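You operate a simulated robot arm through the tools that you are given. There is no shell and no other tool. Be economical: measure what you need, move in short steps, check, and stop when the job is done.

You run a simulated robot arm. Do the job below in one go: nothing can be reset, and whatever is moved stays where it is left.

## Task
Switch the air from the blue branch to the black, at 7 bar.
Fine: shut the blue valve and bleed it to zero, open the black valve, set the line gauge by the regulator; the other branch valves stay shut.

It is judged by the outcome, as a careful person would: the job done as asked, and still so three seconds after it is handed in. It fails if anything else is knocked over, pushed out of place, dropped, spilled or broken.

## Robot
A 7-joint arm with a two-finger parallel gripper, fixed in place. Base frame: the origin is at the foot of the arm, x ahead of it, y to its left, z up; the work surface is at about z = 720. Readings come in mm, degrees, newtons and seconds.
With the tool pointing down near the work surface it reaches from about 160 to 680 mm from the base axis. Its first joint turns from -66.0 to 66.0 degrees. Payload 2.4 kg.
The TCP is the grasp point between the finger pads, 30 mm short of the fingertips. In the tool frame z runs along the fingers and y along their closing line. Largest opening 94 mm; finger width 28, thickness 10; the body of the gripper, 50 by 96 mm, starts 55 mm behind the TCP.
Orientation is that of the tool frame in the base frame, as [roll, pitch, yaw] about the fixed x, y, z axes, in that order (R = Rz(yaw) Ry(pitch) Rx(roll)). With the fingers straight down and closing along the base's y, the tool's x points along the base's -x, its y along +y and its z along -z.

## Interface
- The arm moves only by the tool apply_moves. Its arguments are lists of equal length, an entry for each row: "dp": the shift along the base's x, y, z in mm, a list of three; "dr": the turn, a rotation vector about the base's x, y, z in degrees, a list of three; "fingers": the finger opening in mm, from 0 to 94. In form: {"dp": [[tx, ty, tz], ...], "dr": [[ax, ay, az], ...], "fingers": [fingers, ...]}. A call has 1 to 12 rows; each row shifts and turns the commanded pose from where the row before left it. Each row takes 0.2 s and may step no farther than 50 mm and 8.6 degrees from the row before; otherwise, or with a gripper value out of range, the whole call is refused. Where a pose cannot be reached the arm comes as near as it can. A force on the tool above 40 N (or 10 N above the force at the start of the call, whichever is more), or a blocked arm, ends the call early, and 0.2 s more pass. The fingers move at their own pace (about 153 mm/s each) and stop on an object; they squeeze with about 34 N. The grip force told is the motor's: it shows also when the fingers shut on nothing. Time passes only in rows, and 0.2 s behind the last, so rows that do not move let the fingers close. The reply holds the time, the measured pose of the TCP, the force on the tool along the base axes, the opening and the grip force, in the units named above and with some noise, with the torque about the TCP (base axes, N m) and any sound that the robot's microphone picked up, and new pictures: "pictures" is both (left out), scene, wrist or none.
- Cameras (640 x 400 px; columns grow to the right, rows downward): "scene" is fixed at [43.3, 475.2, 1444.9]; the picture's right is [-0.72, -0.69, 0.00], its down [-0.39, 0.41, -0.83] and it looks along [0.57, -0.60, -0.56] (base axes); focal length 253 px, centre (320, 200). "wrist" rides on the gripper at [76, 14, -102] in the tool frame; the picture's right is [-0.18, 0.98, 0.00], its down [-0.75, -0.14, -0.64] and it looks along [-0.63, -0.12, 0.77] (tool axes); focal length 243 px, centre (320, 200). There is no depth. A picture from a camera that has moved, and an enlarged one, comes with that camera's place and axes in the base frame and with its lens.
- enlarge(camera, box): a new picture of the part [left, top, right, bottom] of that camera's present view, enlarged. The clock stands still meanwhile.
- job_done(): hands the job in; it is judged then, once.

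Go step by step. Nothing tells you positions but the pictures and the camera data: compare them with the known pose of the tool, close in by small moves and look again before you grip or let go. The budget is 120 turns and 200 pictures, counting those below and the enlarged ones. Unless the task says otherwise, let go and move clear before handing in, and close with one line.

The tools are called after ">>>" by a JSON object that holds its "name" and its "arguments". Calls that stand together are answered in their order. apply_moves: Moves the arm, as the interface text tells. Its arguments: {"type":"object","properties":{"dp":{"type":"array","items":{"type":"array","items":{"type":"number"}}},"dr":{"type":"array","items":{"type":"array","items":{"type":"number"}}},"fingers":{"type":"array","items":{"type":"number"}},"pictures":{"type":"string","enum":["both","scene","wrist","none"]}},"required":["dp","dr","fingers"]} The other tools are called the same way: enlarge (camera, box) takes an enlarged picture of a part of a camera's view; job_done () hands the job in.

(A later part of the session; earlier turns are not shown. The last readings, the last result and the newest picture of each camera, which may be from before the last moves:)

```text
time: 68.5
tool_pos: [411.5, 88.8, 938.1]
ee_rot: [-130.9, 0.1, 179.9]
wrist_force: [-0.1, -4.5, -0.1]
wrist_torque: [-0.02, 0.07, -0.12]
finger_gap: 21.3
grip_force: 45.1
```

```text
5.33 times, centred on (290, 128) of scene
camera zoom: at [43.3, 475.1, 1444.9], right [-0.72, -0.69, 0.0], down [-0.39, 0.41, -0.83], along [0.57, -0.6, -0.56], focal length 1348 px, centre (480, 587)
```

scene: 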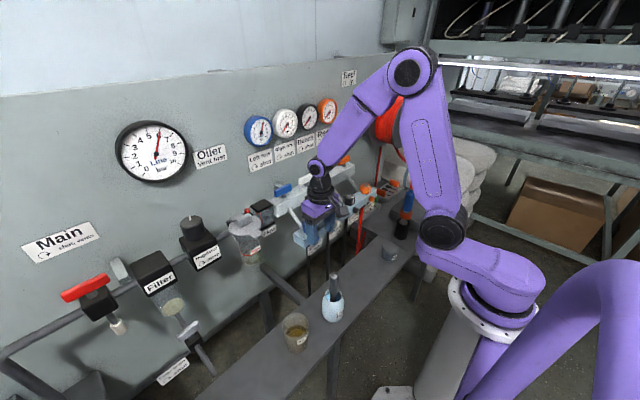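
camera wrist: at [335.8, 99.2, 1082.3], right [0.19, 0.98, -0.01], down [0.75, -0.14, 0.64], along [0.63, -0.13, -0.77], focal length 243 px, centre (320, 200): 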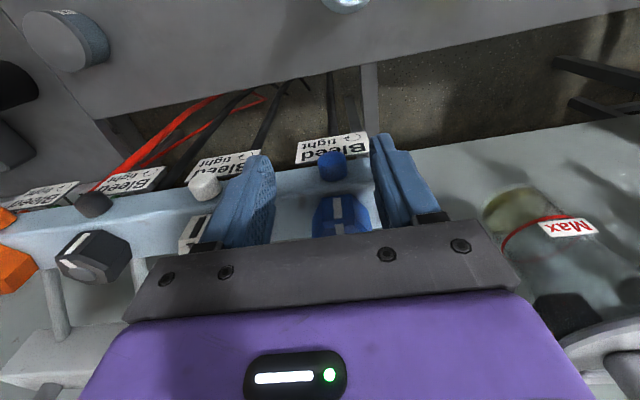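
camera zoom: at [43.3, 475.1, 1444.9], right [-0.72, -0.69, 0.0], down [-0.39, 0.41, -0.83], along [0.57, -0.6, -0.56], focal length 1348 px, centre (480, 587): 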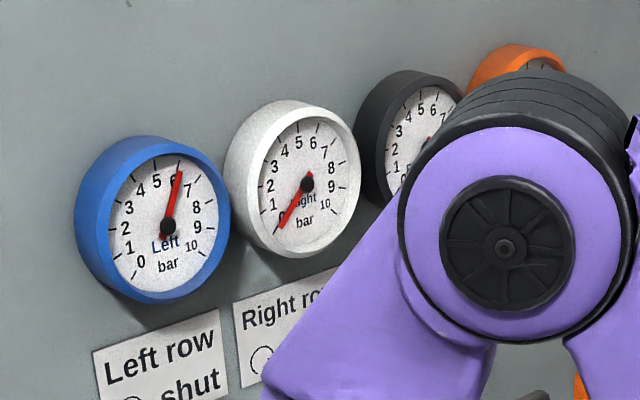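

Turning freely with no bleed yet; it is probably a multi-turn screw. I ratchet: open, roll back to +18°, regrip.

>>> {"name": "apply_moves", "arguments": {"dp": [[0, 0, 0], [0, 0.4, 0.4], [0, 0.4, 0.4], [0, 0.2, 0], [0, 0, 0], [0, 0, 0], [0, 0, 0], [0, 0, 0], [0, 0, 0], [0, 0, 0], [0, 0, 0], [0, 0, 0]], "dr": [[0, 0, 0], [0, 0, 0], [8.4, 0, 0], [8.4, 0, 0], [8.4, 0, 0], [8.4, 0, 0], [8.4, 0, 0], [8.4, 0, 0], [8.4, 0, 0], [8, 0, 0], [0, 0, 0], [0, 0, 0]], "fingers": [46, 46, 46, 46, 46, 46, 46, 46, 46, 46, 0, 0], "pictures": "none"}}

>>> {"name": "apply_moves", "arguments": {"dp": [[0, 0, 0], [0, 0, 0], [0, 0, 0], [0, 0, 0], [0, 0, 0], [0, 0, 0], [0, 0, 0], [0, 0, 0], [0, 0, 0], [0, 0, 0]], "dr": [[-4, 0, 0], [-8, 0, 0], [-8, 0, 0], [-8, 0, 0], [-8, 0, 0], [-8, 0, 0], [-8, 0, 0], [-8, 0, 0], [-8, 0, 0], [0, 0, 0]], "fingers": [0, 0, 0, 0, 0, 0, 0, 0, 0, 0], "pictures": "none"}}

>>> {"name": "enlarge", "arguments": {"camera": "scene", "box": [230, 90, 350, 165]}}

```text
time: 71.1
tool_pos: [411.4, 89.8, 939.4]
ee_rot: [162.1, 0.0, 179.8]
wrist_force: [0.1, -3.4, 1.9]
wrist_torque: [-0.01, -0.07, -0.09]
finger_gap: 20.0
grip_force: 44.9
```

```text
time: 73.3
tool_pos: [411.0, 90.2, 939.9]
ee_rot: [-129.7, 0.2, 179.9]
wrist_force: [-0.4, -7.8, 0.6]
wrist_torque: [0.05, -0.03, -0.11]
finger_gap: 19.9
grip_force: 45.0
```

```text
5.33 times, centred on (290, 128) of scene
camera zoom: at [43.3, 475.0, 1445.0], right [-0.72, -0.69, 0.0], down [-0.39, 0.41, -0.83], along [0.57, -0.6, -0.56], focal length 1348 px, centre (480, 587)
```

zoom: 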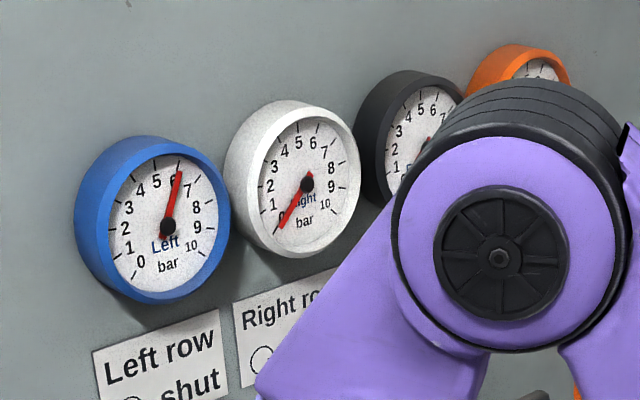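

Still nothing after about 70° more. I release and compare the knob's appearance to see whether it really moved.

>>> {"name": "apply_moves", "arguments": {"dp": [[0, 0, 0], [0, 0, 0], [-20, 0, 5], [-30, 0, 20], [0, 0, 40], [0, 0, 40], [0, 0, 20], [0, 0, 0], [0, 0, 0]], "dr": [[0, 0, 0], [0, 0, 0], [0, 0, 0], [8, 0, 0], [8.5, 0, 0], [8.5, 0, 0], [8.5, 0, 0], [8.5, 0, 0], [8.3, 0, 0]], "fingers": [46, 60, 60, 60, 60, 60, 60, 60, 60], "pictures": "wrist"}}

>>> {"name": "enlarge", "arguments": {"camera": "scene", "box": [290, 200, 354, 250]}}

>>> {"name": "enlarge", "arguments": {"camera": "scene", "box": [230, 180, 310, 270]}}

>>> {"name": "enlarge", "arguments": {"camera": "scene", "box": [240, 165, 320, 215]}}

```text
time: 75.3
tool_pos: [361.5, 91.0, 1065.1]
ee_rot: [179.6, 0.1, 179.9]
wrist_force: [-1.1, 0.3, 0.4]
wrist_torque: [0.01, 0.01, -0.02]
finger_gap: 60.1
grip_force: 0.1
camera wrist: at [285.6, 105.4, 1167.1], right [0.19, 0.98, 0.0], down [0.75, -0.15, 0.64], along [0.63, -0.12, -0.77], focal length 243 px, centre (320, 200)
```

wrist: 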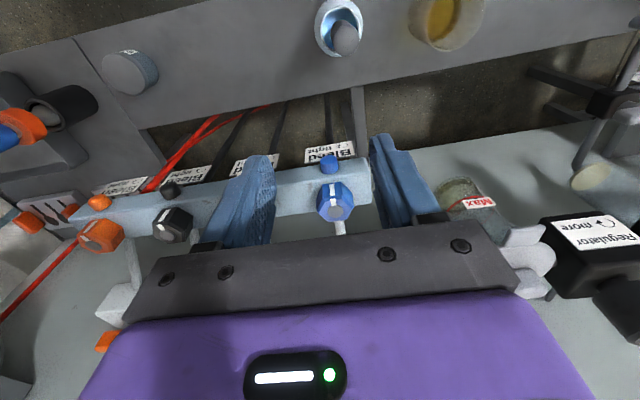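

```text
8.00 times, centred on (322, 225) of scene
camera zoom: at [43.3, 475.2, 1444.9], right [-0.72, -0.69, 0.0], down [-0.39, 0.41, -0.83], along [0.57, -0.6, -0.56], focal length 2021 px, centre (304, 0)
```

zoom: 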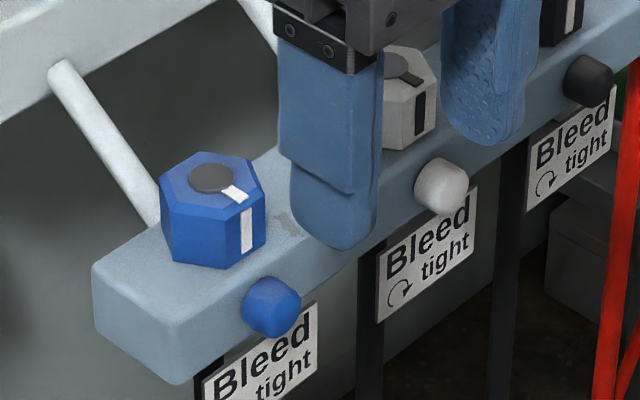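

```text
4.44 times, centred on (270, 225) of scene
camera zoom: at [43.3, 475.2, 1444.9], right [-0.72, -0.69, 0.0], down [-0.39, 0.41, -0.83], along [0.57, -0.6, -0.56], focal length 1123 px, centre (542, 89)
```

zoom: 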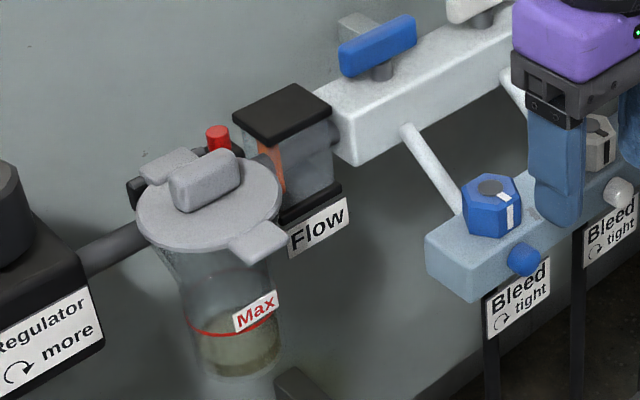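

```text
8.00 times, centred on (280, 190) of scene
camera zoom: at [43.3, 475.2, 1444.9], right [-0.72, -0.69, 0.0], down [-0.39, 0.41, -0.83], along [0.57, -0.6, -0.56], focal length 2021 px, centre (640, 280)
```

zoom: 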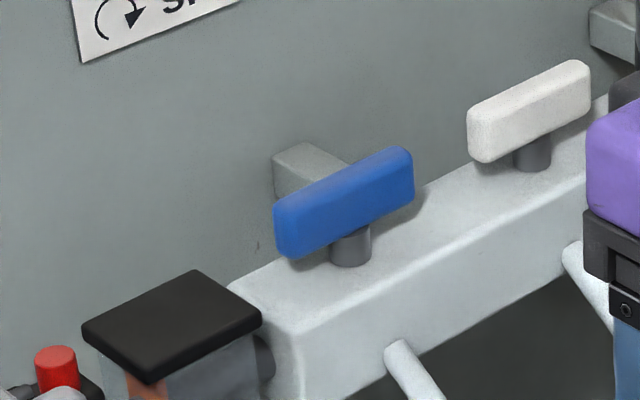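

The knob looks unchanged, and the blue lever seems perhaps ~5° short of parallel. I check the levers from above.

>>> {"name": "apply_moves", "arguments": {"dp": [[20, 0, 40], [30, -10, 40], [40, -10, 20], [0, 0, 0]], "dr": [[0, 0, 0], [0, 0, 0], [0, 0, 0], [0, 0, 0]], "fingers": [93, 93, 93, 93], "pictures": "wrist"}}

>>> {"name": "enlarge", "arguments": {"camera": "wrist", "box": [220, 110, 420, 235]}}

```text
refused: row 2 steps farther than a row can; nothing moved
```

```text
3.20 times, centred on (320, 172) of wrist
camera zoom: at [285.6, 105.4, 1167.1], right [0.19, 0.98, 0.0], down [0.75, -0.15, 0.64], along [0.63, -0.12, -0.77], focal length 776 px, centre (320, 288)
```

zoom: 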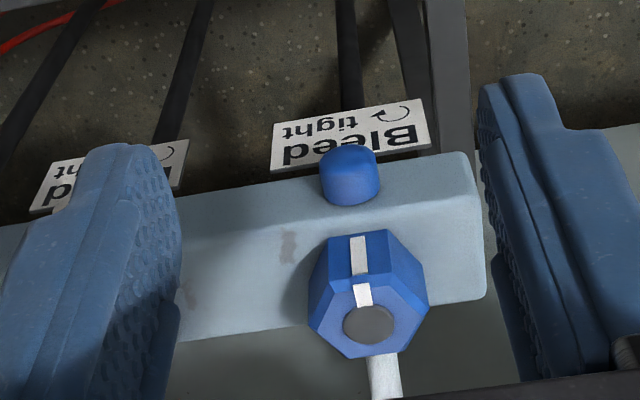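

>>> {"name": "apply_moves", "arguments": {"dp": [[20, 0, 40], [25, -10, 35], [35, -10, 20], [0, 0, 0]], "dr": [[0, 0, 0], [0, 0, 0], [0, 0, 0], [0, 0, 0]], "fingers": [93, 93, 93, 93], "pictures": "wrist"}}

>>> {"name": "enlarge", "arguments": {"camera": "wrist", "box": [180, 60, 420, 220]}}

```text
time: 76.3
tool_pos: [442.4, 68.7, 1163.4]
ee_rot: [179.9, 0.1, 179.8]
wrist_force: [-0.9, 0.2, 0.7]
wrist_torque: [0.02, -0.02, -0.02]
finger_gap: 93.0
grip_force: 0.0
camera wrist: at [365.9, 84.6, 1263.3], right [0.19, 0.98, 0.0], down [0.75, -0.15, 0.64], along [0.63, -0.12, -0.77], focal length 243 px, centre (320, 200)
```

wrist: 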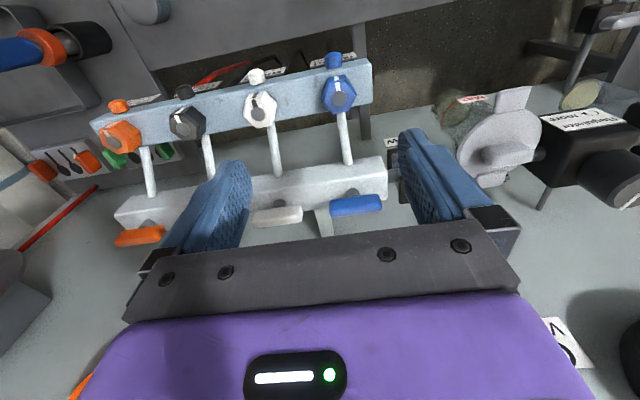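

```text
2.50 times, centred on (300, 140) of wrist
camera zoom: at [365.9, 84.6, 1263.3], right [0.19, 0.98, 0.0], down [0.75, -0.15, 0.64], along [0.63, -0.12, -0.77], focal length 606 px, centre (370, 350)
```

zoom: 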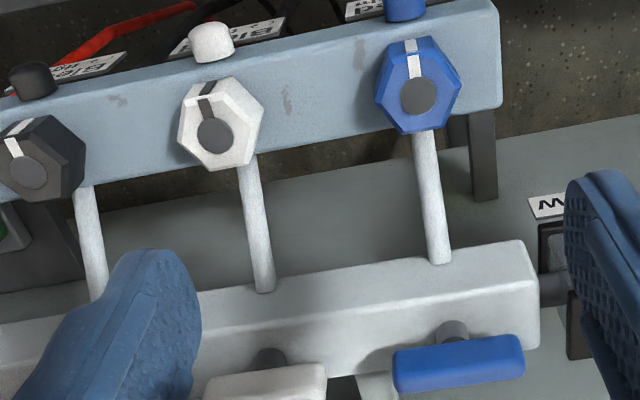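

Levers look parallel; blue is shut. The knob turned with practically no torque, so it may be a multi-turn bleed screw; I go back and continue CCW in larger strokes.

>>> {"name": "apply_moves", "arguments": {"dp": [[-15, 10.5, -30], [-16, 10.5, -40], [0, 0, -48], [0, 0, -48], [0, 0, -30], [0, 0, -28], [0, 0, 0], [0, 0, 0], [0, 0, 0], [0, 0, 0]], "dr": [[0, 0, 0], [0, 0, 0], [0, 0, 0], [0, 0, 0], [0, 0, 0], [0, 0, 0], [8, 0, 0], [8, 0, 0], [0, 0, 0], [0, 0, 0]], "fingers": [46, 46, 46, 46, 46, 46, 46, 46, 0, 0], "pictures": "none"}}

>>> {"name": "apply_moves", "arguments": {"dp": [[0, 0, 0], [0, 0, 0], [0, 0, 0], [0, 0, 0], [0, 0, 0], [0, 0, 0], [0, 0, 0], [0, 0, 0], [0, 0, 0], [0, 0, 0]], "dr": [[-4, 0, 0], [-8, 0, 0], [-8, 0, 0], [-8, 0, 0], [-8, 0, 0], [-8, 0, 0], [-8, 0, 0], [-8, 0, 0], [-8, 0, 0], [-8, 0, 0]], "fingers": [0, 0, 0, 0, 0, 0, 0, 0, 0, 0], "pictures": "wrist"}}

>>> {"name": "enlarge", "arguments": {"camera": "scene", "box": [230, 90, 350, 165]}}

```text
time: 78.5
tool_pos: [410.1, 90.4, 936.3]
ee_rot: [164.0, 0.0, 179.7]
wrist_force: [0.8, -6.6, -4.3]
wrist_torque: [-0.02, -0.08, -0.09]
finger_gap: 20.2
grip_force: 45.2
```

```text
time: 80.7
tool_pos: [410.9, 87.1, 937.6]
ee_rot: [-122.7, 0.1, 179.2]
wrist_force: [-0.7, -3.2, 4.3]
wrist_torque: [-0.05, -0.18, 0.19]
finger_gap: 19.9
grip_force: 45.2
stopped in row 10: the force on the tool passed its limit at 41 N (the readings are from after the stop); the commanded pose is now the measured one
camera wrist: at [335.8, 182.1, 980.9], right [0.19, 0.53, -0.83], down [0.76, 0.45, 0.47], along [0.62, -0.72, -0.32], focal length 243 px, centre (320, 200)
```

wrist: 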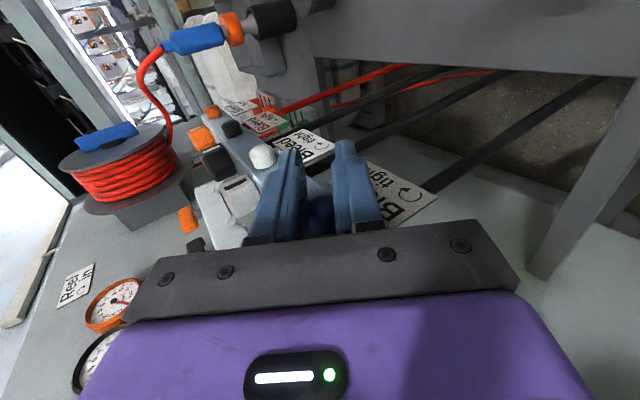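

```text
5.33 times, centred on (290, 128) of scene
camera zoom: at [43.2, 475.2, 1444.9], right [-0.72, -0.69, 0.0], down [-0.39, 0.41, -0.83], along [0.57, -0.6, -0.56], focal length 1348 px, centre (480, 587)
```

zoom: 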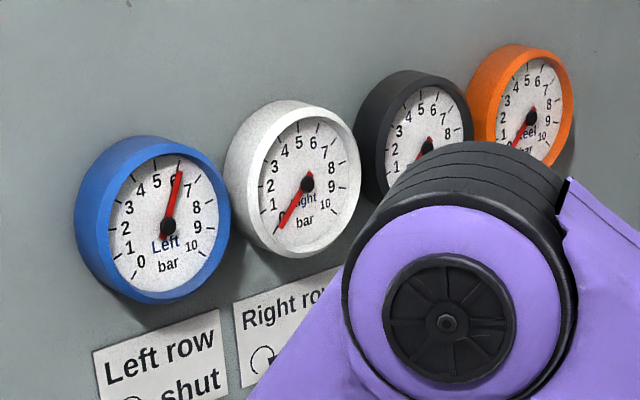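

Still 6 bar. Quick diagnostic: a small CW roll with the grip closed, to read the torque.

>>> {"name": "apply_moves", "arguments": {"dp": [[0, 2, 1], [0, 0, 0]], "dr": [[8, 0, 0], [0, 0, 0]], "fingers": [0, 0], "pictures": "none"}}

>>> {"name": "apply_moves", "arguments": {"dp": [[0, 0, 0], [0, 0, 0], [0, 0, 0], [0, 0, 0]], "dr": [[8, 0, 0], [8, 0, 0], [8, 0, 0], [8, 0, 0]], "fingers": [0, 0, 0, 0], "pictures": "none"}}

```text
time: 81.3
tool_pos: [410.3, 88.8, 937.9]
ee_rot: [-130.9, -0.1, 179.3]
wrist_force: [-1.0, -16.0, -4.6]
wrist_torque: [0.1, -0.12, -0.03]
finger_gap: 21.0
grip_force: 45.1
```

```text
time: 82.3
tool_pos: [409.1, 90.0, 938.9]
ee_rot: [-163.0, -0.3, 179.6]
wrist_force: [0.3, -6.9, 8.1]
wrist_torque: [-0.02, 0.26, -0.19]
finger_gap: 20.2
grip_force: 45.3
```

No torque in either direction, i.e. the knob follows the fingers. I continue with more CCW strokes before drawing a conclusion.

>>> {"name": "apply_moves", "arguments": {"dp": [[1, 0, 0], [1, 0, 0], [0, 0, 0], [0, 0, 0], [0, 0, 0], [0, 0, 0]], "dr": [[-8, 0, 0], [-8, 0, 0], [-8, 0, 0], [-8, 0, 0], [0, 0, 0], [0, 0, 0]], "fingers": [0, 0, 0, 0, 46, 46], "pictures": "none"}}

>>> {"name": "apply_moves", "arguments": {"dp": [[0, 0, 0], [0, 0, 0], [0, 0, 0], [0, 0, 0], [0, 0, 0], [0, 0, 0], [0, 0, 0], [0, 0, 0], [0, 0, 0], [0, 0, 0], [0, 0, 0]], "dr": [[8, 0, 0], [8, 0, 0], [8, 0, 0], [8, 0, 0], [8, 0, 0], [8, 0, 0], [8, 0, 0], [8, 0, 0], [3, 0, 0], [0, 0, 0], [0, 0, 0]], "fingers": [46, 46, 46, 46, 46, 46, 46, 46, 46, 0, 0], "pictures": "none"}}

>>> {"name": "apply_moves", "arguments": {"dp": [[0, 0, 0], [0, 0, 0], [0, 0, 0], [0, 0, 0], [0, 0, 0], [0, 0, 0], [0, 0, 0], [0, 0, 0], [0, 0, 0]], "dr": [[-4, 0, 0], [-8, 0, 0], [-8, 0, 0], [-8, 0, 0], [-8, 0, 0], [-8, 0, 0], [-8, 0, 0], [-8, 0, 0], [-7, 0, 0]], "fingers": [0, 0, 0, 0, 0, 0, 0, 0, 0], "pictures": "none"}}

>>> {"name": "enlarge", "arguments": {"camera": "scene", "box": [230, 90, 350, 165]}}

```text
time: 83.7
tool_pos: [413.0, 90.6, 938.2]
ee_rot: [-130.9, 0.0, 179.4]
wrist_force: [0.4, 0.3, 0.4]
wrist_torque: [0.02, -0.01, -0.03]
finger_gap: 46.3
grip_force: 0.1
```

```text
time: 86.1
tool_pos: [412.7, 91.5, 939.7]
ee_rot: [162.1, -0.5, 179.8]
wrist_force: [0.5, 2.3, 4.8]
wrist_torque: [0.01, -0.13, -0.04]
finger_gap: 19.9
grip_force: 45.2
```

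```text
time: 88.1
tool_pos: [413.1, 88.4, 939.2]
ee_rot: [-130.7, 0.1, 179.3]
wrist_force: [-0.6, -8.4, 3.4]
wrist_torque: [0.1, 0.06, -0.18]
finger_gap: 21.6
grip_force: 45.1
```

```text
5.33 times, centred on (290, 128) of scene
camera zoom: at [43.3, 475.0, 1445.0], right [-0.72, -0.69, 0.0], down [-0.39, 0.41, -0.83], along [0.57, -0.6, -0.56], focal length 1348 px, centre (480, 587)
```

zoom: 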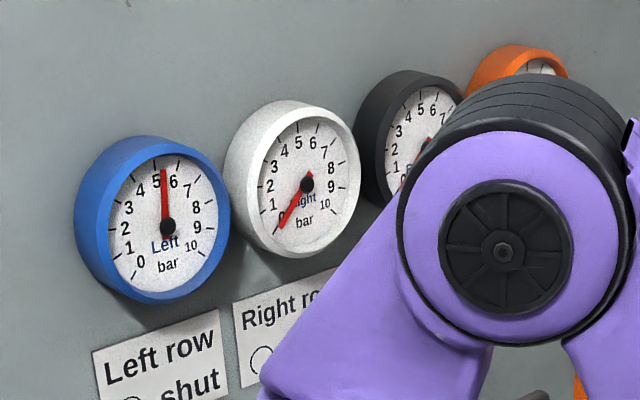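

The blue gauge has started to fall (about 5.4) — the knob is the bleed. I wait and check.

>>> {"name": "apply_moves", "arguments": {"dp": [[0, 0, 0], [0, 0, 0], [0, 0, 0], [0, 0, 0], [0, 0, 0], [0, 0, 0], [0, 0, 0], [0, 0, 0], [0, 0, 0], [0, 0, 0], [0, 0, 0], [0, 0, 0]], "dr": [[0, 0, 0], [0, 0, 0], [0, 0, 0], [0, 0, 0], [0, 0, 0], [0, 0, 0], [0, 0, 0], [0, 0, 0], [0, 0, 0], [0, 0, 0], [0, 0, 0], [0, 0, 0]], "fingers": [0, 0, 0, 0, 0, 0, 0, 0, 0, 0, 0, 0], "pictures": "none"}}

>>> {"name": "enlarge", "arguments": {"camera": "scene", "box": [230, 90, 350, 165]}}

```text
time: 90.7
tool_pos: [412.2, 88.9, 937.9]
ee_rot: [-130.8, 0.0, 179.3]
wrist_force: [0.2, -18.2, 8.1]
wrist_torque: [0.03, -0.11, -0.21]
finger_gap: 21.5
grip_force: 45.3
```

```text
5.33 times, centred on (290, 128) of scene
camera zoom: at [43.2, 474.7, 1445.1], right [-0.72, -0.69, 0.0], down [-0.39, 0.41, -0.83], along [0.57, -0.6, -0.56], focal length 1348 px, centre (480, 587)
```

zoom: 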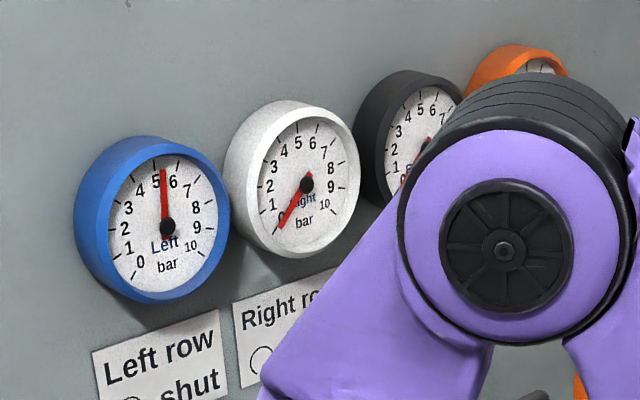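

It dropped but then held at ~5.3, so the opening was momentary. I repeat the stroke and sample the gauge at each stage.

>>> {"name": "apply_moves", "arguments": {"dp": [[0, 1, 0], [0, 1, 0], [0, 0, 0], [0, 0, 0]], "dr": [[0, 0, 0], [0, 0, 0], [0, 0, 0], [0, 0, 0]], "fingers": [46, 46, 46, 46], "pictures": "none"}}

>>> {"name": "enlarge", "arguments": {"camera": "scene", "box": [230, 90, 310, 165]}}

>>> {"name": "apply_moves", "arguments": {"dp": [[0, 0, 0], [0, 0, 0], [0, 0, 0], [0, 0, 0], [0, 0, 0], [0, 0, 0], [0, 0, 0], [0, 0, 0], [0, 0, 0], [0, 0, 0], [0, 0, 0]], "dr": [[8, 0, 0], [8, 0, 0], [8, 0, 0], [8, 0, 0], [8, 0, 0], [8, 0, 0], [8, 0, 0], [8, 0, 0], [3, 0, 0], [0, 0, 0], [0, 0, 0]], "fingers": [46, 46, 46, 46, 46, 46, 46, 46, 46, 0, 0], "pictures": "none"}}

>>> {"name": "enlarge", "arguments": {"camera": "scene", "box": [230, 90, 310, 165]}}

>>> {"name": "apply_moves", "arguments": {"dp": [[0, 0, 0], [0, 0, 0], [0, 0, 0], [0, 0, 0]], "dr": [[-4, 0, 0], [-8, 0, 0], [-8, 0, 0], [-8, 0, 0]], "fingers": [0, 0, 0, 0], "pictures": "none"}}

>>> {"name": "enlarge", "arguments": {"camera": "scene", "box": [230, 90, 310, 165]}}

```text
time: 91.7
tool_pos: [414.1, 90.8, 937.7]
ee_rot: [-131.0, 0.1, 179.4]
wrist_force: [0.6, 0.3, 0.4]
wrist_torque: [0.04, 0.02, 0.0]
finger_gap: 45.8
grip_force: 0.0
```

```text
5.33 times, centred on (270, 128) of scene
camera zoom: at [43.3, 475.2, 1444.9], right [-0.72, -0.69, 0.0], down [-0.39, 0.41, -0.83], along [0.57, -0.6, -0.56], focal length 1348 px, centre (587, 587)
```

zoom: 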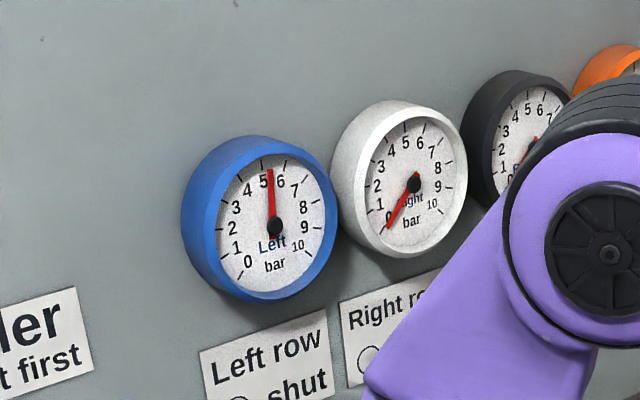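

```text
time: 94.1
tool_pos: [413.2, 90.6, 938.4]
ee_rot: [162.1, -0.5, 179.6]
wrist_force: [-0.1, -8.9, -2.2]
wrist_torque: [0.05, -0.07, -0.13]
finger_gap: 20.2
grip_force: 45.0
```

```text
5.33 times, centred on (270, 128) of scene
camera zoom: at [43.4, 475.0, 1445.0], right [-0.72, -0.69, 0.0], down [-0.39, 0.41, -0.83], along [0.57, -0.6, -0.56], focal length 1348 px, centre (587, 587)
```

zoom: 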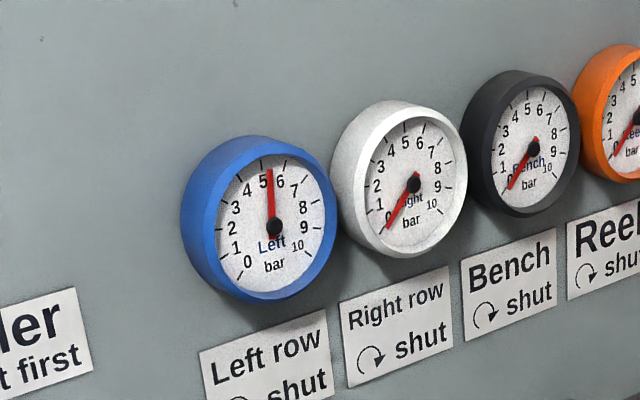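

```text
time: 95.1
tool_pos: [412.4, 90.6, 939.1]
ee_rot: [-169.7, -0.5, 179.5]
wrist_force: [1.7, -21.2, -4.2]
wrist_torque: [0.08, 0.39, -0.15]
finger_gap: 21.6
grip_force: 44.6
```

```text
5.33 times, centred on (270, 128) of scene
camera zoom: at [43.5, 474.7, 1445.1], right [-0.72, -0.69, 0.0], down [-0.39, 0.41, -0.83], along [0.57, -0.6, -0.56], focal length 1348 px, centre (587, 587)
```

zoom: 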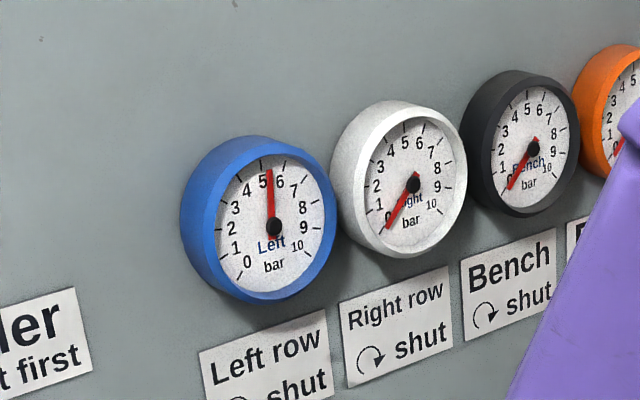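

Steady again. The drop happened around the time I rolled the closed grip the other way (CW), so I test a CW roll and watch.

>>> {"name": "apply_moves", "arguments": {"dp": [[0, 0, 0], [0, 0, 0], [0, 0, 0], [0, 0, 0], [0, 0, 0]], "dr": [[7, 0, 0], [7, 0, 0], [7, 0, 0], [7, 0, 0], [0, 0, 0]], "fingers": [0, 0, 0, 0, 0], "pictures": "none"}}

>>> {"name": "enlarge", "arguments": {"camera": "scene", "box": [230, 90, 310, 165]}}

>>> {"name": "apply_moves", "arguments": {"dp": [[0, 0, 0], [0, 0, 0], [0, 0, 0], [0, 0, 0], [0, 0, 0]], "dr": [[0, 0, 0], [0, 0, 0], [0, 0, 0], [0, 0, 0], [0, 0, 0]], "fingers": [0, 0, 0, 0, 0], "pictures": "none"}}

>>> {"name": "enlarge", "arguments": {"camera": "scene", "box": [230, 90, 310, 165]}}

```text
time: 96.3
tool_pos: [414.2, 91.0, 938.2]
ee_rot: [162.0, -0.5, 179.8]
wrist_force: [0.5, -18.0, -3.3]
wrist_torque: [0.05, -0.28, -0.3]
finger_gap: 20.2
grip_force: 45.1
```

```text
5.33 times, centred on (270, 128) of scene
camera zoom: at [43.4, 474.7, 1445.1], right [-0.72, -0.69, 0.0], down [-0.39, 0.41, -0.83], along [0.57, -0.6, -0.56], focal length 1348 px, centre (587, 587)
```

zoom: 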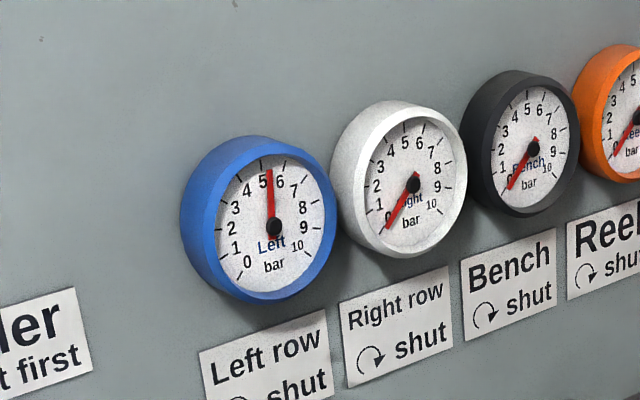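

```text
time: 97.5
tool_pos: [412.9, 91.4, 937.7]
ee_rot: [162.1, -0.6, 179.7]
wrist_force: [-1.0, -20.0, -8.2]
wrist_torque: [0.06, 0.18, -0.21]
finger_gap: 20.0
grip_force: 45.4
```

```text
5.33 times, centred on (270, 128) of scene
camera zoom: at [43.5, 474.7, 1445.1], right [-0.72, -0.69, 0.0], down [-0.39, 0.41, -0.83], along [0.57, -0.6, -0.56], focal length 1348 px, centre (587, 587)
```

zoom: 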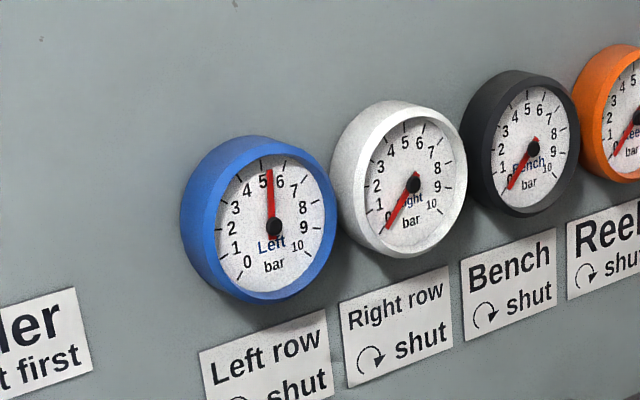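

Not conclusive: 28° may be inside a dead band. I regrip at −50° and do a full CW stroke, then watch the gauge.

>>> {"name": "apply_moves", "arguments": {"dp": [[0, 0, 0], [0, 0, 0], [0, -1, 0], [0, 0, 0], [0, 0, 0], [0, 0, 0], [0, 0, 0], [0, 0, 0], [0, 0, 0], [0, 0, 0], [0, 0, 0], [0, 0, 0]], "dr": [[0, 0, 0], [-8, 0, 0], [-8, 0, 0], [-8, 0, 0], [-8, 0, 0], [-8, 0, 0], [-8, 0, 0], [-8, 0, 0], [-8, 0, 0], [-3, 0, 0], [0, 0, 0], [0, 0, 0]], "fingers": [46, 46, 46, 46, 46, 46, 46, 46, 46, 46, 0, 0], "pictures": "none"}}

>>> {"name": "apply_moves", "arguments": {"dp": [[0, 0, 0], [0, 0, 0], [0, 0, 0], [0, 0, 0], [0, 0, 0], [0, 0, 0], [0, 0, 0], [0, 0, 0], [0, 0, 0]], "dr": [[4, 0, 0], [8, 0, 0], [8, 0, 0], [8, 0, 0], [8, 0, 0], [8, 0, 0], [8, 0, 0], [8, 0, 0], [7, 0, 0]], "fingers": [0, 0, 0, 0, 0, 0, 0, 0, 0], "pictures": "none"}}

>>> {"name": "enlarge", "arguments": {"camera": "scene", "box": [230, 90, 310, 165]}}

```text
time: 100.1
tool_pos: [412.5, 90.2, 939.3]
ee_rot: [-130.7, 0.1, 179.2]
wrist_force: [0.5, -8.1, 24.7]
wrist_torque: [0.0, -0.31, -0.04]
finger_gap: 21.6
grip_force: 44.8
```

```text
time: 102.1
tool_pos: [411.9, 90.3, 938.5]
ee_rot: [162.1, -0.5, 179.7]
wrist_force: [0.1, -5.5, -1.1]
wrist_torque: [-0.06, 0.01, -0.08]
finger_gap: 20.6
grip_force: 45.0
```

```text
5.33 times, centred on (270, 128) of scene
camera zoom: at [43.3, 475.1, 1444.9], right [-0.72, -0.69, 0.0], down [-0.39, 0.41, -0.83], along [0.57, -0.6, -0.56], focal length 1348 px, centre (587, 587)
```

zoom: 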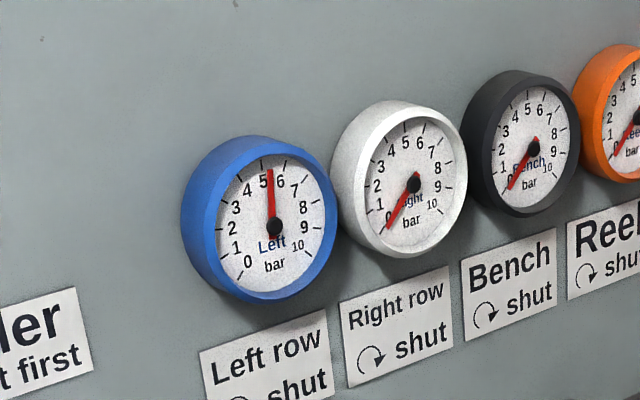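

No further change. I open the fingers and look very closely at the knob for signs of rotation.

>>> {"name": "apply_moves", "arguments": {"dp": [[0, 0, 0], [-10, 0, 0], [-20, 0, 10], [0, 0, 10]], "dr": [[0, 0, 0], [-6, 0, 0], [-6, 0, 0], [-6, 0, 0]], "fingers": [60, 80, 90, 90], "pictures": "wrist"}}

>>> {"name": "enlarge", "arguments": {"camera": "wrist", "box": [280, 120, 376, 180]}}

>>> {"name": "enlarge", "arguments": {"camera": "scene", "box": [307, 225, 339, 250]}}

```text
time: 103.1
tool_pos: [382.3, 90.5, 958.1]
ee_rot: [-179.9, -0.3, 179.6]
wrist_force: [-0.9, -0.8, 1.0]
wrist_torque: [-0.02, 0.03, 0.02]
finger_gap: 90.0
grip_force: 0.1
camera wrist: at [307.2, 106.3, 1061.1], right [0.19, 0.98, 0.0], down [0.76, -0.15, 0.64], along [0.62, -0.13, -0.77], focal length 243 px, centre (320, 200)
```

wrist: 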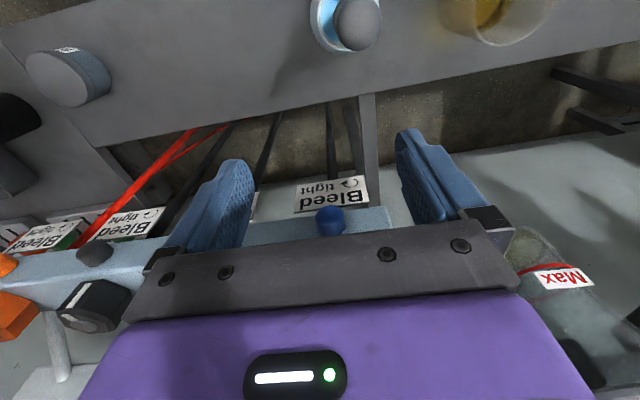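

```text
6.67 times, centred on (328, 150) of wrist
camera zoom: at [307.2, 106.3, 1061.1], right [0.19, 0.98, 0.0], down [0.76, -0.15, 0.64], along [0.62, -0.13, -0.77], focal length 1618 px, centre (267, 533)
```

zoom: 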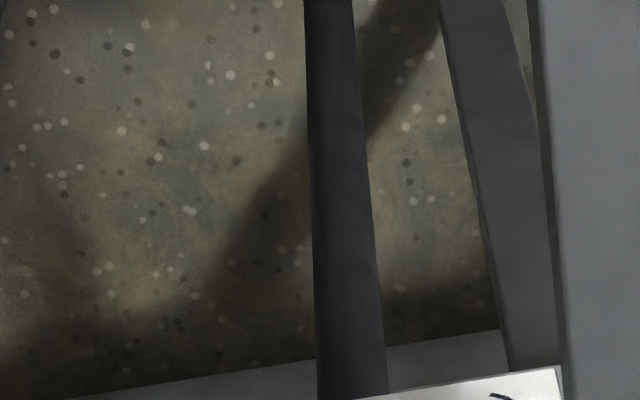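

```text
16.00 times, centred on (323, 238) of scene
camera zoom: at [43.4, 475.2, 1444.9], right [-0.72, -0.69, 0.0], down [-0.39, 0.41, -0.83], along [0.57, -0.6, -0.56], focal length 4042 px, centre (272, -400)
```

zoom: 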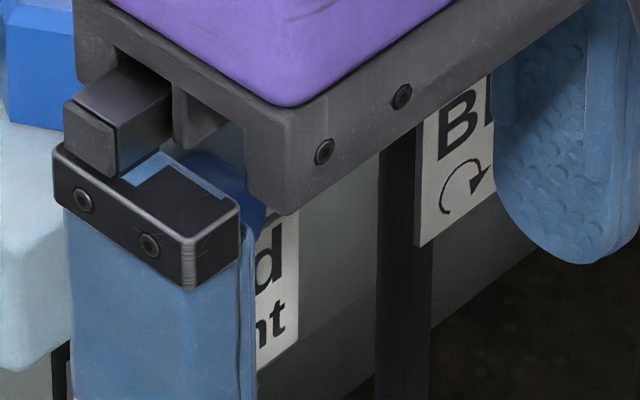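

Zoom is truly re-rendered, so I zoom on the knob itself and on the blue gauge.

>>> {"name": "enlarge", "arguments": {"camera": "wrist", "box": [306, 200, 354, 240]}}

>>> {"name": "enlarge", "arguments": {"camera": "scene", "box": [242, 112, 276, 148]}}

>>> {"name": "enlarge", "arguments": {"camera": "wrist", "box": [70, 232, 120, 272]}}

```text
10.00 times, centred on (330, 220) of wrist
camera zoom: at [307.2, 106.3, 1061.1], right [0.19, 0.98, 0.0], down [0.76, -0.15, 0.64], along [0.62, -0.13, -0.77], focal length 2426 px, centre (220, 0)
```

zoom: 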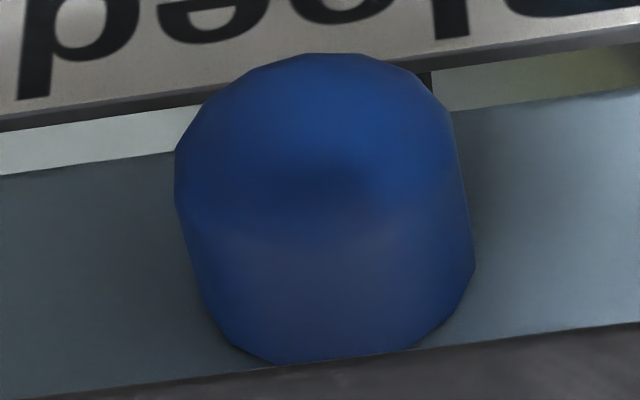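

```text
11.11 times, centred on (259, 130) of scene
camera zoom: at [43.4, 475.2, 1444.9], right [-0.72, -0.69, 0.0], down [-0.39, 0.41, -0.83], along [0.57, -0.6, -0.56], focal length 2807 px, centre (998, 978)
```

zoom: 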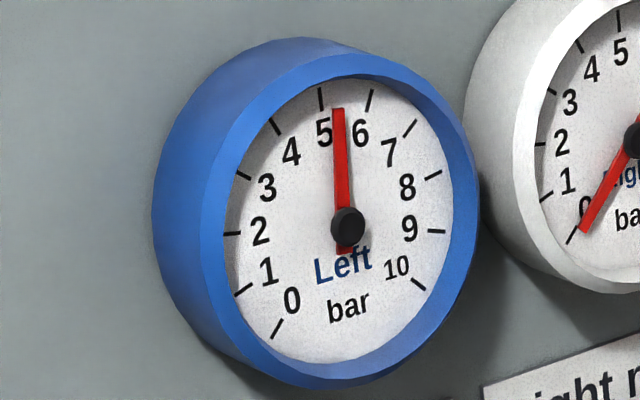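

```text
10.00 times, centred on (95, 252) of wrist
camera zoom: at [307.2, 106.3, 1061.1], right [0.19, 0.98, 0.0], down [0.76, -0.15, 0.64], along [0.62, -0.13, -0.77], focal length 2426 px, centre (2570, -320)
```

zoom: 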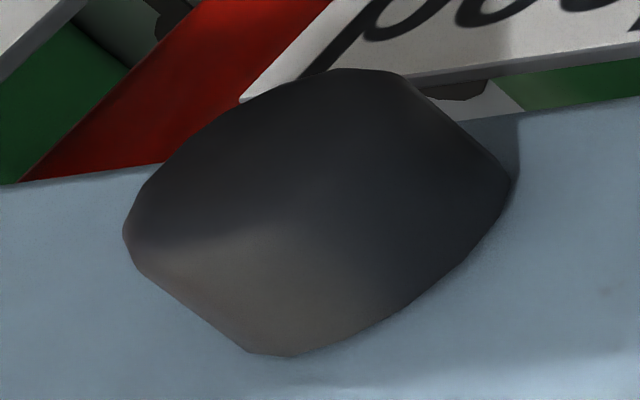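

>>> {"name": "enlarge", "arguments": {"camera": "scene", "box": [352, 198, 384, 223]}}

>>> {"name": "enlarge", "arguments": {"camera": "scene", "box": [335, 200, 367, 225]}}

```text
16.00 times, centred on (368, 210) of scene
camera zoom: at [43.4, 475.2, 1444.9], right [-0.72, -0.69, 0.0], down [-0.39, 0.41, -0.83], along [0.57, -0.6, -0.56], focal length 4042 px, centre (-448, 32)
```

zoom: 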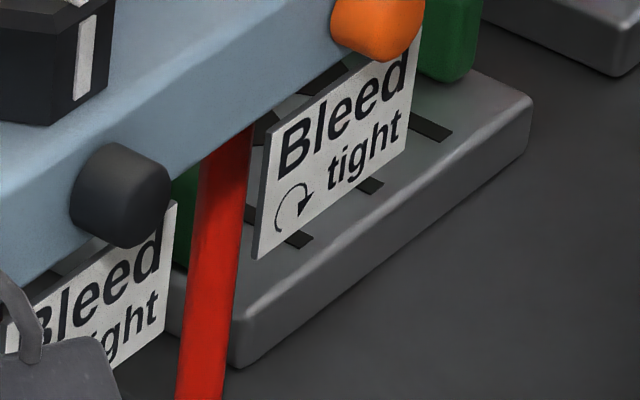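

```text
16.00 times, centred on (351, 212) of scene
camera zoom: at [43.4, 475.2, 1444.9], right [-0.72, -0.69, 0.0], down [-0.39, 0.41, -0.83], along [0.57, -0.6, -0.56], focal length 4042 px, centre (-176, 0)
```

zoom: 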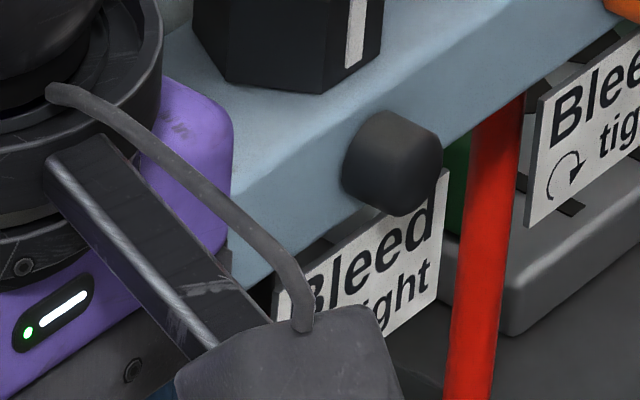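

>>> {"name": "apply_moves", "arguments": {"dp": [[-20, 0, 40], [0, 0, 40], [0, 0, 20]], "dr": [[0, 0, 0], [0, 0, 0], [0, 0, 0]], "fingers": [90, 90, 90], "pictures": "wrist"}}

>>> {"name": "enlarge", "arguments": {"camera": "wrist", "box": [230, 130, 390, 240]}}

>>> {"name": "enlarge", "arguments": {"camera": "scene", "box": [290, 205, 340, 250]}}

```text
time: 103.9
tool_pos: [361.7, 91.7, 1058.4]
ee_rot: [-179.9, -0.6, 179.6]
wrist_force: [0.1, -0.5, -0.1]
wrist_torque: [0.02, 0.0, -0.02]
finger_gap: 90.2
grip_force: 0.0
camera wrist: at [287.0, 106.6, 1161.1], right [0.19, 0.98, 0.0], down [0.76, -0.15, 0.64], along [0.62, -0.12, -0.77], focal length 243 px, centre (320, 200)
```

wrist: 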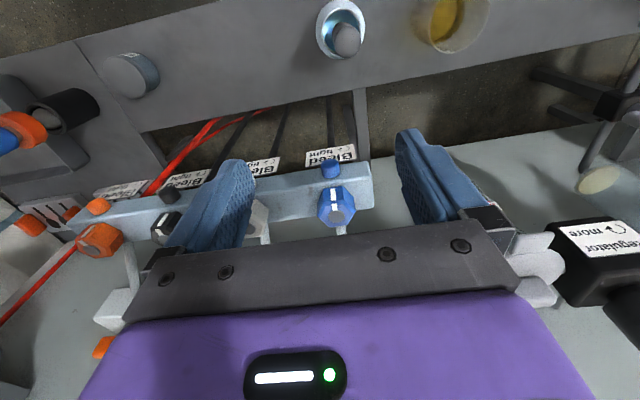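

```text
3.64 times, centred on (310, 185) of wrist
camera zoom: at [287.0, 106.6, 1161.1], right [0.19, 0.98, 0.0], down [0.76, -0.15, 0.64], along [0.62, -0.12, -0.77], focal length 882 px, centre (356, 254)
```

zoom: 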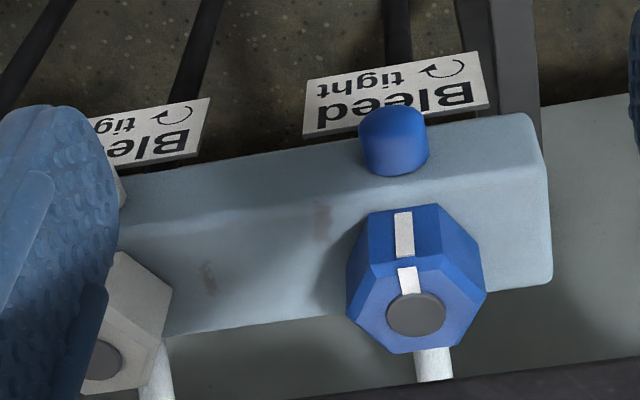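

```text
8.89 times, centred on (315, 228) of scene
camera zoom: at [43.3, 475.2, 1444.9], right [-0.72, -0.69, 0.0], down [-0.39, 0.41, -0.83], along [0.57, -0.6, -0.56], focal length 2246 px, centre (364, -44)
```

zoom: 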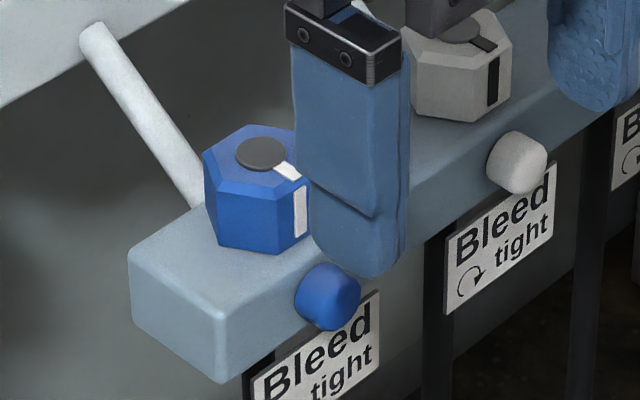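

The hex is untouched and the drop fits the bleed knob just starting to open at the end of stroke 3 (when the grip was further out, x ≈ 410). I regrip at x 409 and stroke CCW again.

>>> {"name": "apply_moves", "arguments": {"dp": [[20, -1, -40], [27, 0, -40], [0, 0, -25], [0, 0, -15], [0, 0, 0], [0, 0, 0], [0, 0, 0], [0, 0, 0], [0, 0, 0]], "dr": [[0, 0, 0], [0, 0, 0], [0, 0, 0], [0, 0, 0], [8, 0, 0], [8, 0, 0], [0, 0, 0], [0, 0, 0], [0, 0, 0]], "fingers": [46, 46, 46, 46, 46, 46, 46, 0, 0], "pictures": "none"}}

>>> {"name": "apply_moves", "arguments": {"dp": [[0, 0, 0], [0, 0, 0], [0, 0, 0], [0, 0, 0], [0, 0, 0], [0, 0, 0]], "dr": [[-4, 0, 0], [-6, 0, 0], [-6, 0, 0], [-6, 0, 0], [-6, 0, 0], [-6, 0, 0]], "fingers": [0, 0, 0, 0, 0, 0], "pictures": "none"}}

>>> {"name": "apply_moves", "arguments": {"dp": [[0, 0, 0], [0, 0, 0], [0, 0, 0], [0, 0, 0], [0, 0, 0], [0, 0, 0]], "dr": [[-6, 0, 0], [-6, 0, 0], [-6, 0, 0], [-6, 0, 0], [-6, 0, 0], [-6, 0, 0]], "fingers": [0, 0, 0, 0, 0, 0], "pictures": "none"}}

>>> {"name": "enlarge", "arguments": {"camera": "scene", "box": [242, 112, 276, 148]}}

```text
time: 105.9
tool_pos: [410.2, 90.4, 938.3]
ee_rot: [164.1, -0.5, 179.8]
wrist_force: [0.7, 6.5, 0.9]
wrist_torque: [-0.05, -0.02, 0.06]
finger_gap: 19.7
grip_force: 44.3
```

```text
time: 107.3
tool_pos: [409.2, 89.5, 937.9]
ee_rot: [-161.8, -0.3, 179.4]
wrist_force: [0.6, -0.2, -1.8]
wrist_torque: [0.02, -0.02, 0.0]
finger_gap: 20.1
grip_force: 44.8
```

```text
time: 108.7
tool_pos: [409.4, 89.2, 939.2]
ee_rot: [-125.7, 0.1, 179.3]
wrist_force: [-0.9, -11.5, 3.3]
wrist_torque: [0.03, 0.06, -0.26]
finger_gap: 20.1
grip_force: 44.4
```

```text
11.11 times, centred on (259, 130) of scene
camera zoom: at [43.3, 474.9, 1445.0], right [-0.72, -0.69, 0.0], down [-0.39, 0.41, -0.83], along [0.57, -0.6, -0.56], focal length 2807 px, centre (998, 978)
```

zoom: 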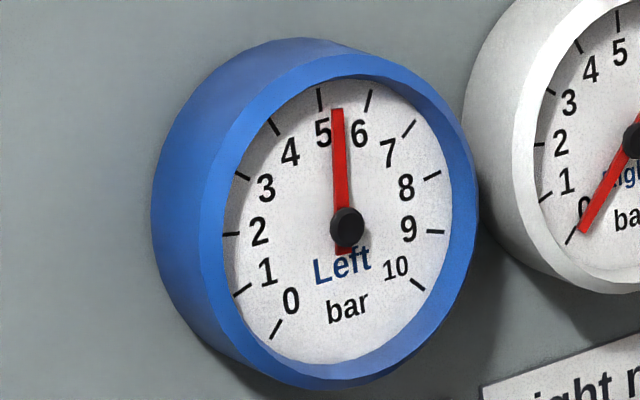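

Good grip through 70° this time. Next CCW stroke.

>>> {"name": "apply_moves", "arguments": {"dp": [[0, 1, 0], [0, 0, 0], [0, 0, 0], [0, 0, 0], [0, 0, 0], [0, 0, 0], [0, 0, 0], [0, 0, 0], [0, 0, 0], [0, 0, 0], [0, 0, 0], [0, 0, 0]], "dr": [[0, 0, 0], [0, 0, 0], [8, 0, 0], [8, 0, 0], [8, 0, 0], [8, 0, 0], [8, 0, 0], [8, 0, 0], [8, 0, 0], [8, 0, 0], [6, 0, 0], [0, 0, 0]], "fingers": [46, 46, 46, 46, 46, 46, 46, 46, 46, 46, 46, 46], "pictures": "none"}}

>>> {"name": "apply_moves", "arguments": {"dp": [[0, 0, 0], [0, 0, 0], [0, 0, 0], [0, 0, 0], [0, 0, 0], [0, 0, 0], [0, 0, 0], [0, 0, 0]], "dr": [[0, 0, 0], [0, 0, 0], [-4, 0, 0], [-6, 0, 0], [-6, 0, 0], [-6, 0, 0], [-6, 0, 0], [-6, 0, 0]], "fingers": [0, 0, 0, 0, 0, 0, 0, 0], "pictures": "none"}}

>>> {"name": "apply_moves", "arguments": {"dp": [[0, 0, 0], [0, 0, 0], [0, 0, 0], [0, 0, 0], [0, 0, 0], [0, 0, 0]], "dr": [[-6, 0, 0], [-6, 0, 0], [-6, 0, 0], [-6, 0, 0], [-6, 0, 0], [-6, 0, 0]], "fingers": [0, 0, 0, 0, 0, 0], "pictures": "none"}}

>>> {"name": "enlarge", "arguments": {"camera": "scene", "box": [242, 112, 276, 148]}}

```text
time: 111.3
tool_pos: [409.2, 90.9, 938.3]
ee_rot: [164.2, -0.7, 179.7]
wrist_force: [0.1, 0.2, 0.0]
wrist_torque: [0.0, -0.01, 0.01]
finger_gap: 46.3
grip_force: 0.0
```

```text
time: 113.1
tool_pos: [409.1, 90.2, 939.1]
ee_rot: [-161.7, -0.5, 179.4]
wrist_force: [0.2, -9.6, -2.3]
wrist_torque: [0.06, -0.02, -0.1]
finger_gap: 20.3
grip_force: 45.1
```

```text
time: 114.5
tool_pos: [409.5, 89.5, 939.9]
ee_rot: [-125.7, 0.1, 179.2]
wrist_force: [-0.3, -23.1, 9.3]
wrist_torque: [0.04, -0.05, -0.38]
finger_gap: 20.2
grip_force: 44.7
```

```text
11.11 times, centred on (259, 130) of scene
camera zoom: at [43.2, 474.6, 1445.1], right [-0.72, -0.69, 0.0], down [-0.39, 0.41, -0.83], along [0.57, -0.6, -0.56], focal length 2807 px, centre (998, 978)
```

zoom: 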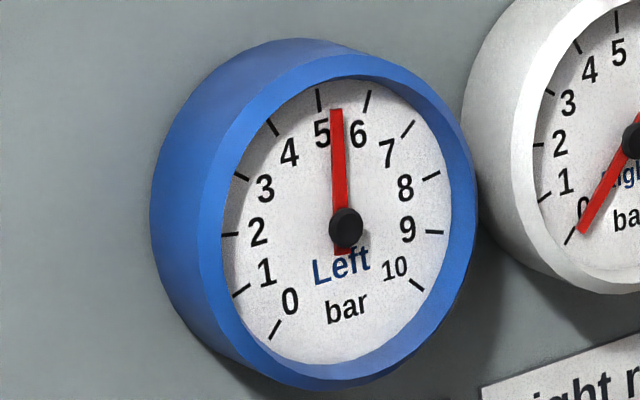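

No change from this. I replicate exactly what preceded the drop: from this tilt, roll the closed grip clockwise, then look.

>>> {"name": "apply_moves", "arguments": {"dp": [[0, 1, 0], [0, 0, 0], [0, 0, 0], [0, 0, 0], [0, 0, 0], [0, 0, 0]], "dr": [[8, 0, 0], [8, 0, 0], [8, 0, 0], [8, 0, 0], [8, 0, 0], [0, 0, 0]], "fingers": [0, 0, 0, 0, 0, 0], "pictures": "none"}}

>>> {"name": "enlarge", "arguments": {"camera": "scene", "box": [242, 112, 276, 148]}}

>>> {"name": "apply_moves", "arguments": {"dp": [[0, 0, 0], [0, 0, 0], [0, 0, 0], [0, 0, 0], [0, 0, 0], [0, 0, 0]], "dr": [[8, 0, 0], [8, 0, 0], [8, 0, 0], [6, 0, 0], [0, 0, 0], [0, 0, 0]], "fingers": [0, 0, 0, 0, 0, 0], "pictures": "none"}}

>>> {"name": "enlarge", "arguments": {"camera": "scene", "box": [242, 112, 276, 148]}}

```text
time: 115.9
tool_pos: [409.4, 90.7, 939.4]
ee_rot: [-165.9, -0.6, 179.4]
wrist_force: [0.2, -20.9, 12.9]
wrist_torque: [0.1, 0.16, -0.26]
finger_gap: 20.3
grip_force: 45.0
```

```text
11.11 times, centred on (259, 130) of scene
camera zoom: at [43.2, 474.6, 1445.1], right [-0.72, -0.69, 0.0], down [-0.39, 0.41, -0.83], along [0.57, -0.6, -0.56], focal length 2807 px, centre (998, 978)
```

zoom: 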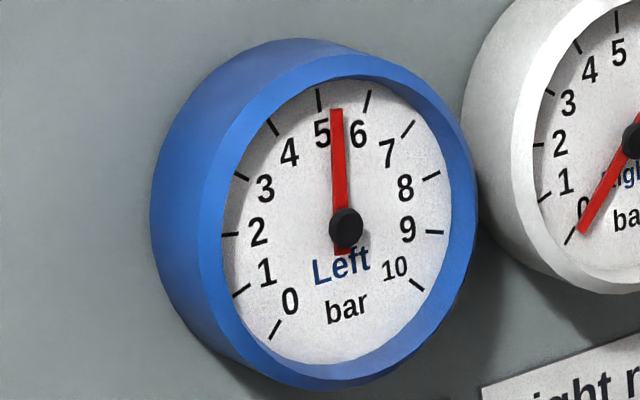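

```text
time: 117.3
tool_pos: [408.9, 91.1, 939.4]
ee_rot: [164.2, -0.6, 179.7]
wrist_force: [-0.2, -20.7, -6.6]
wrist_torque: [0.03, -0.35, -0.37]
finger_gap: 19.8
grip_force: 45.1
```

```text
11.11 times, centred on (259, 130) of scene
camera zoom: at [43.4, 474.7, 1445.1], right [-0.72, -0.69, 0.0], down [-0.39, 0.41, -0.83], along [0.57, -0.6, -0.56], focal length 2807 px, centre (998, 978)
```

zoom: 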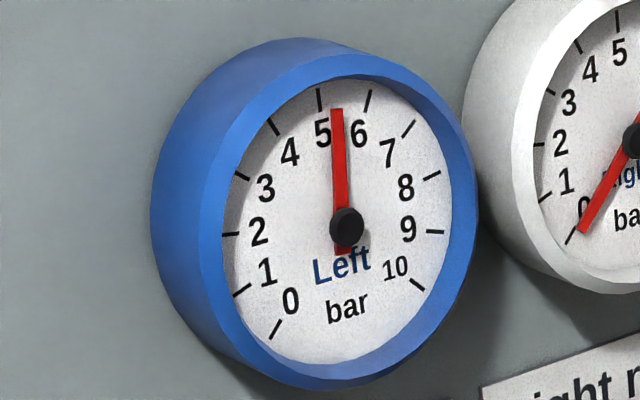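

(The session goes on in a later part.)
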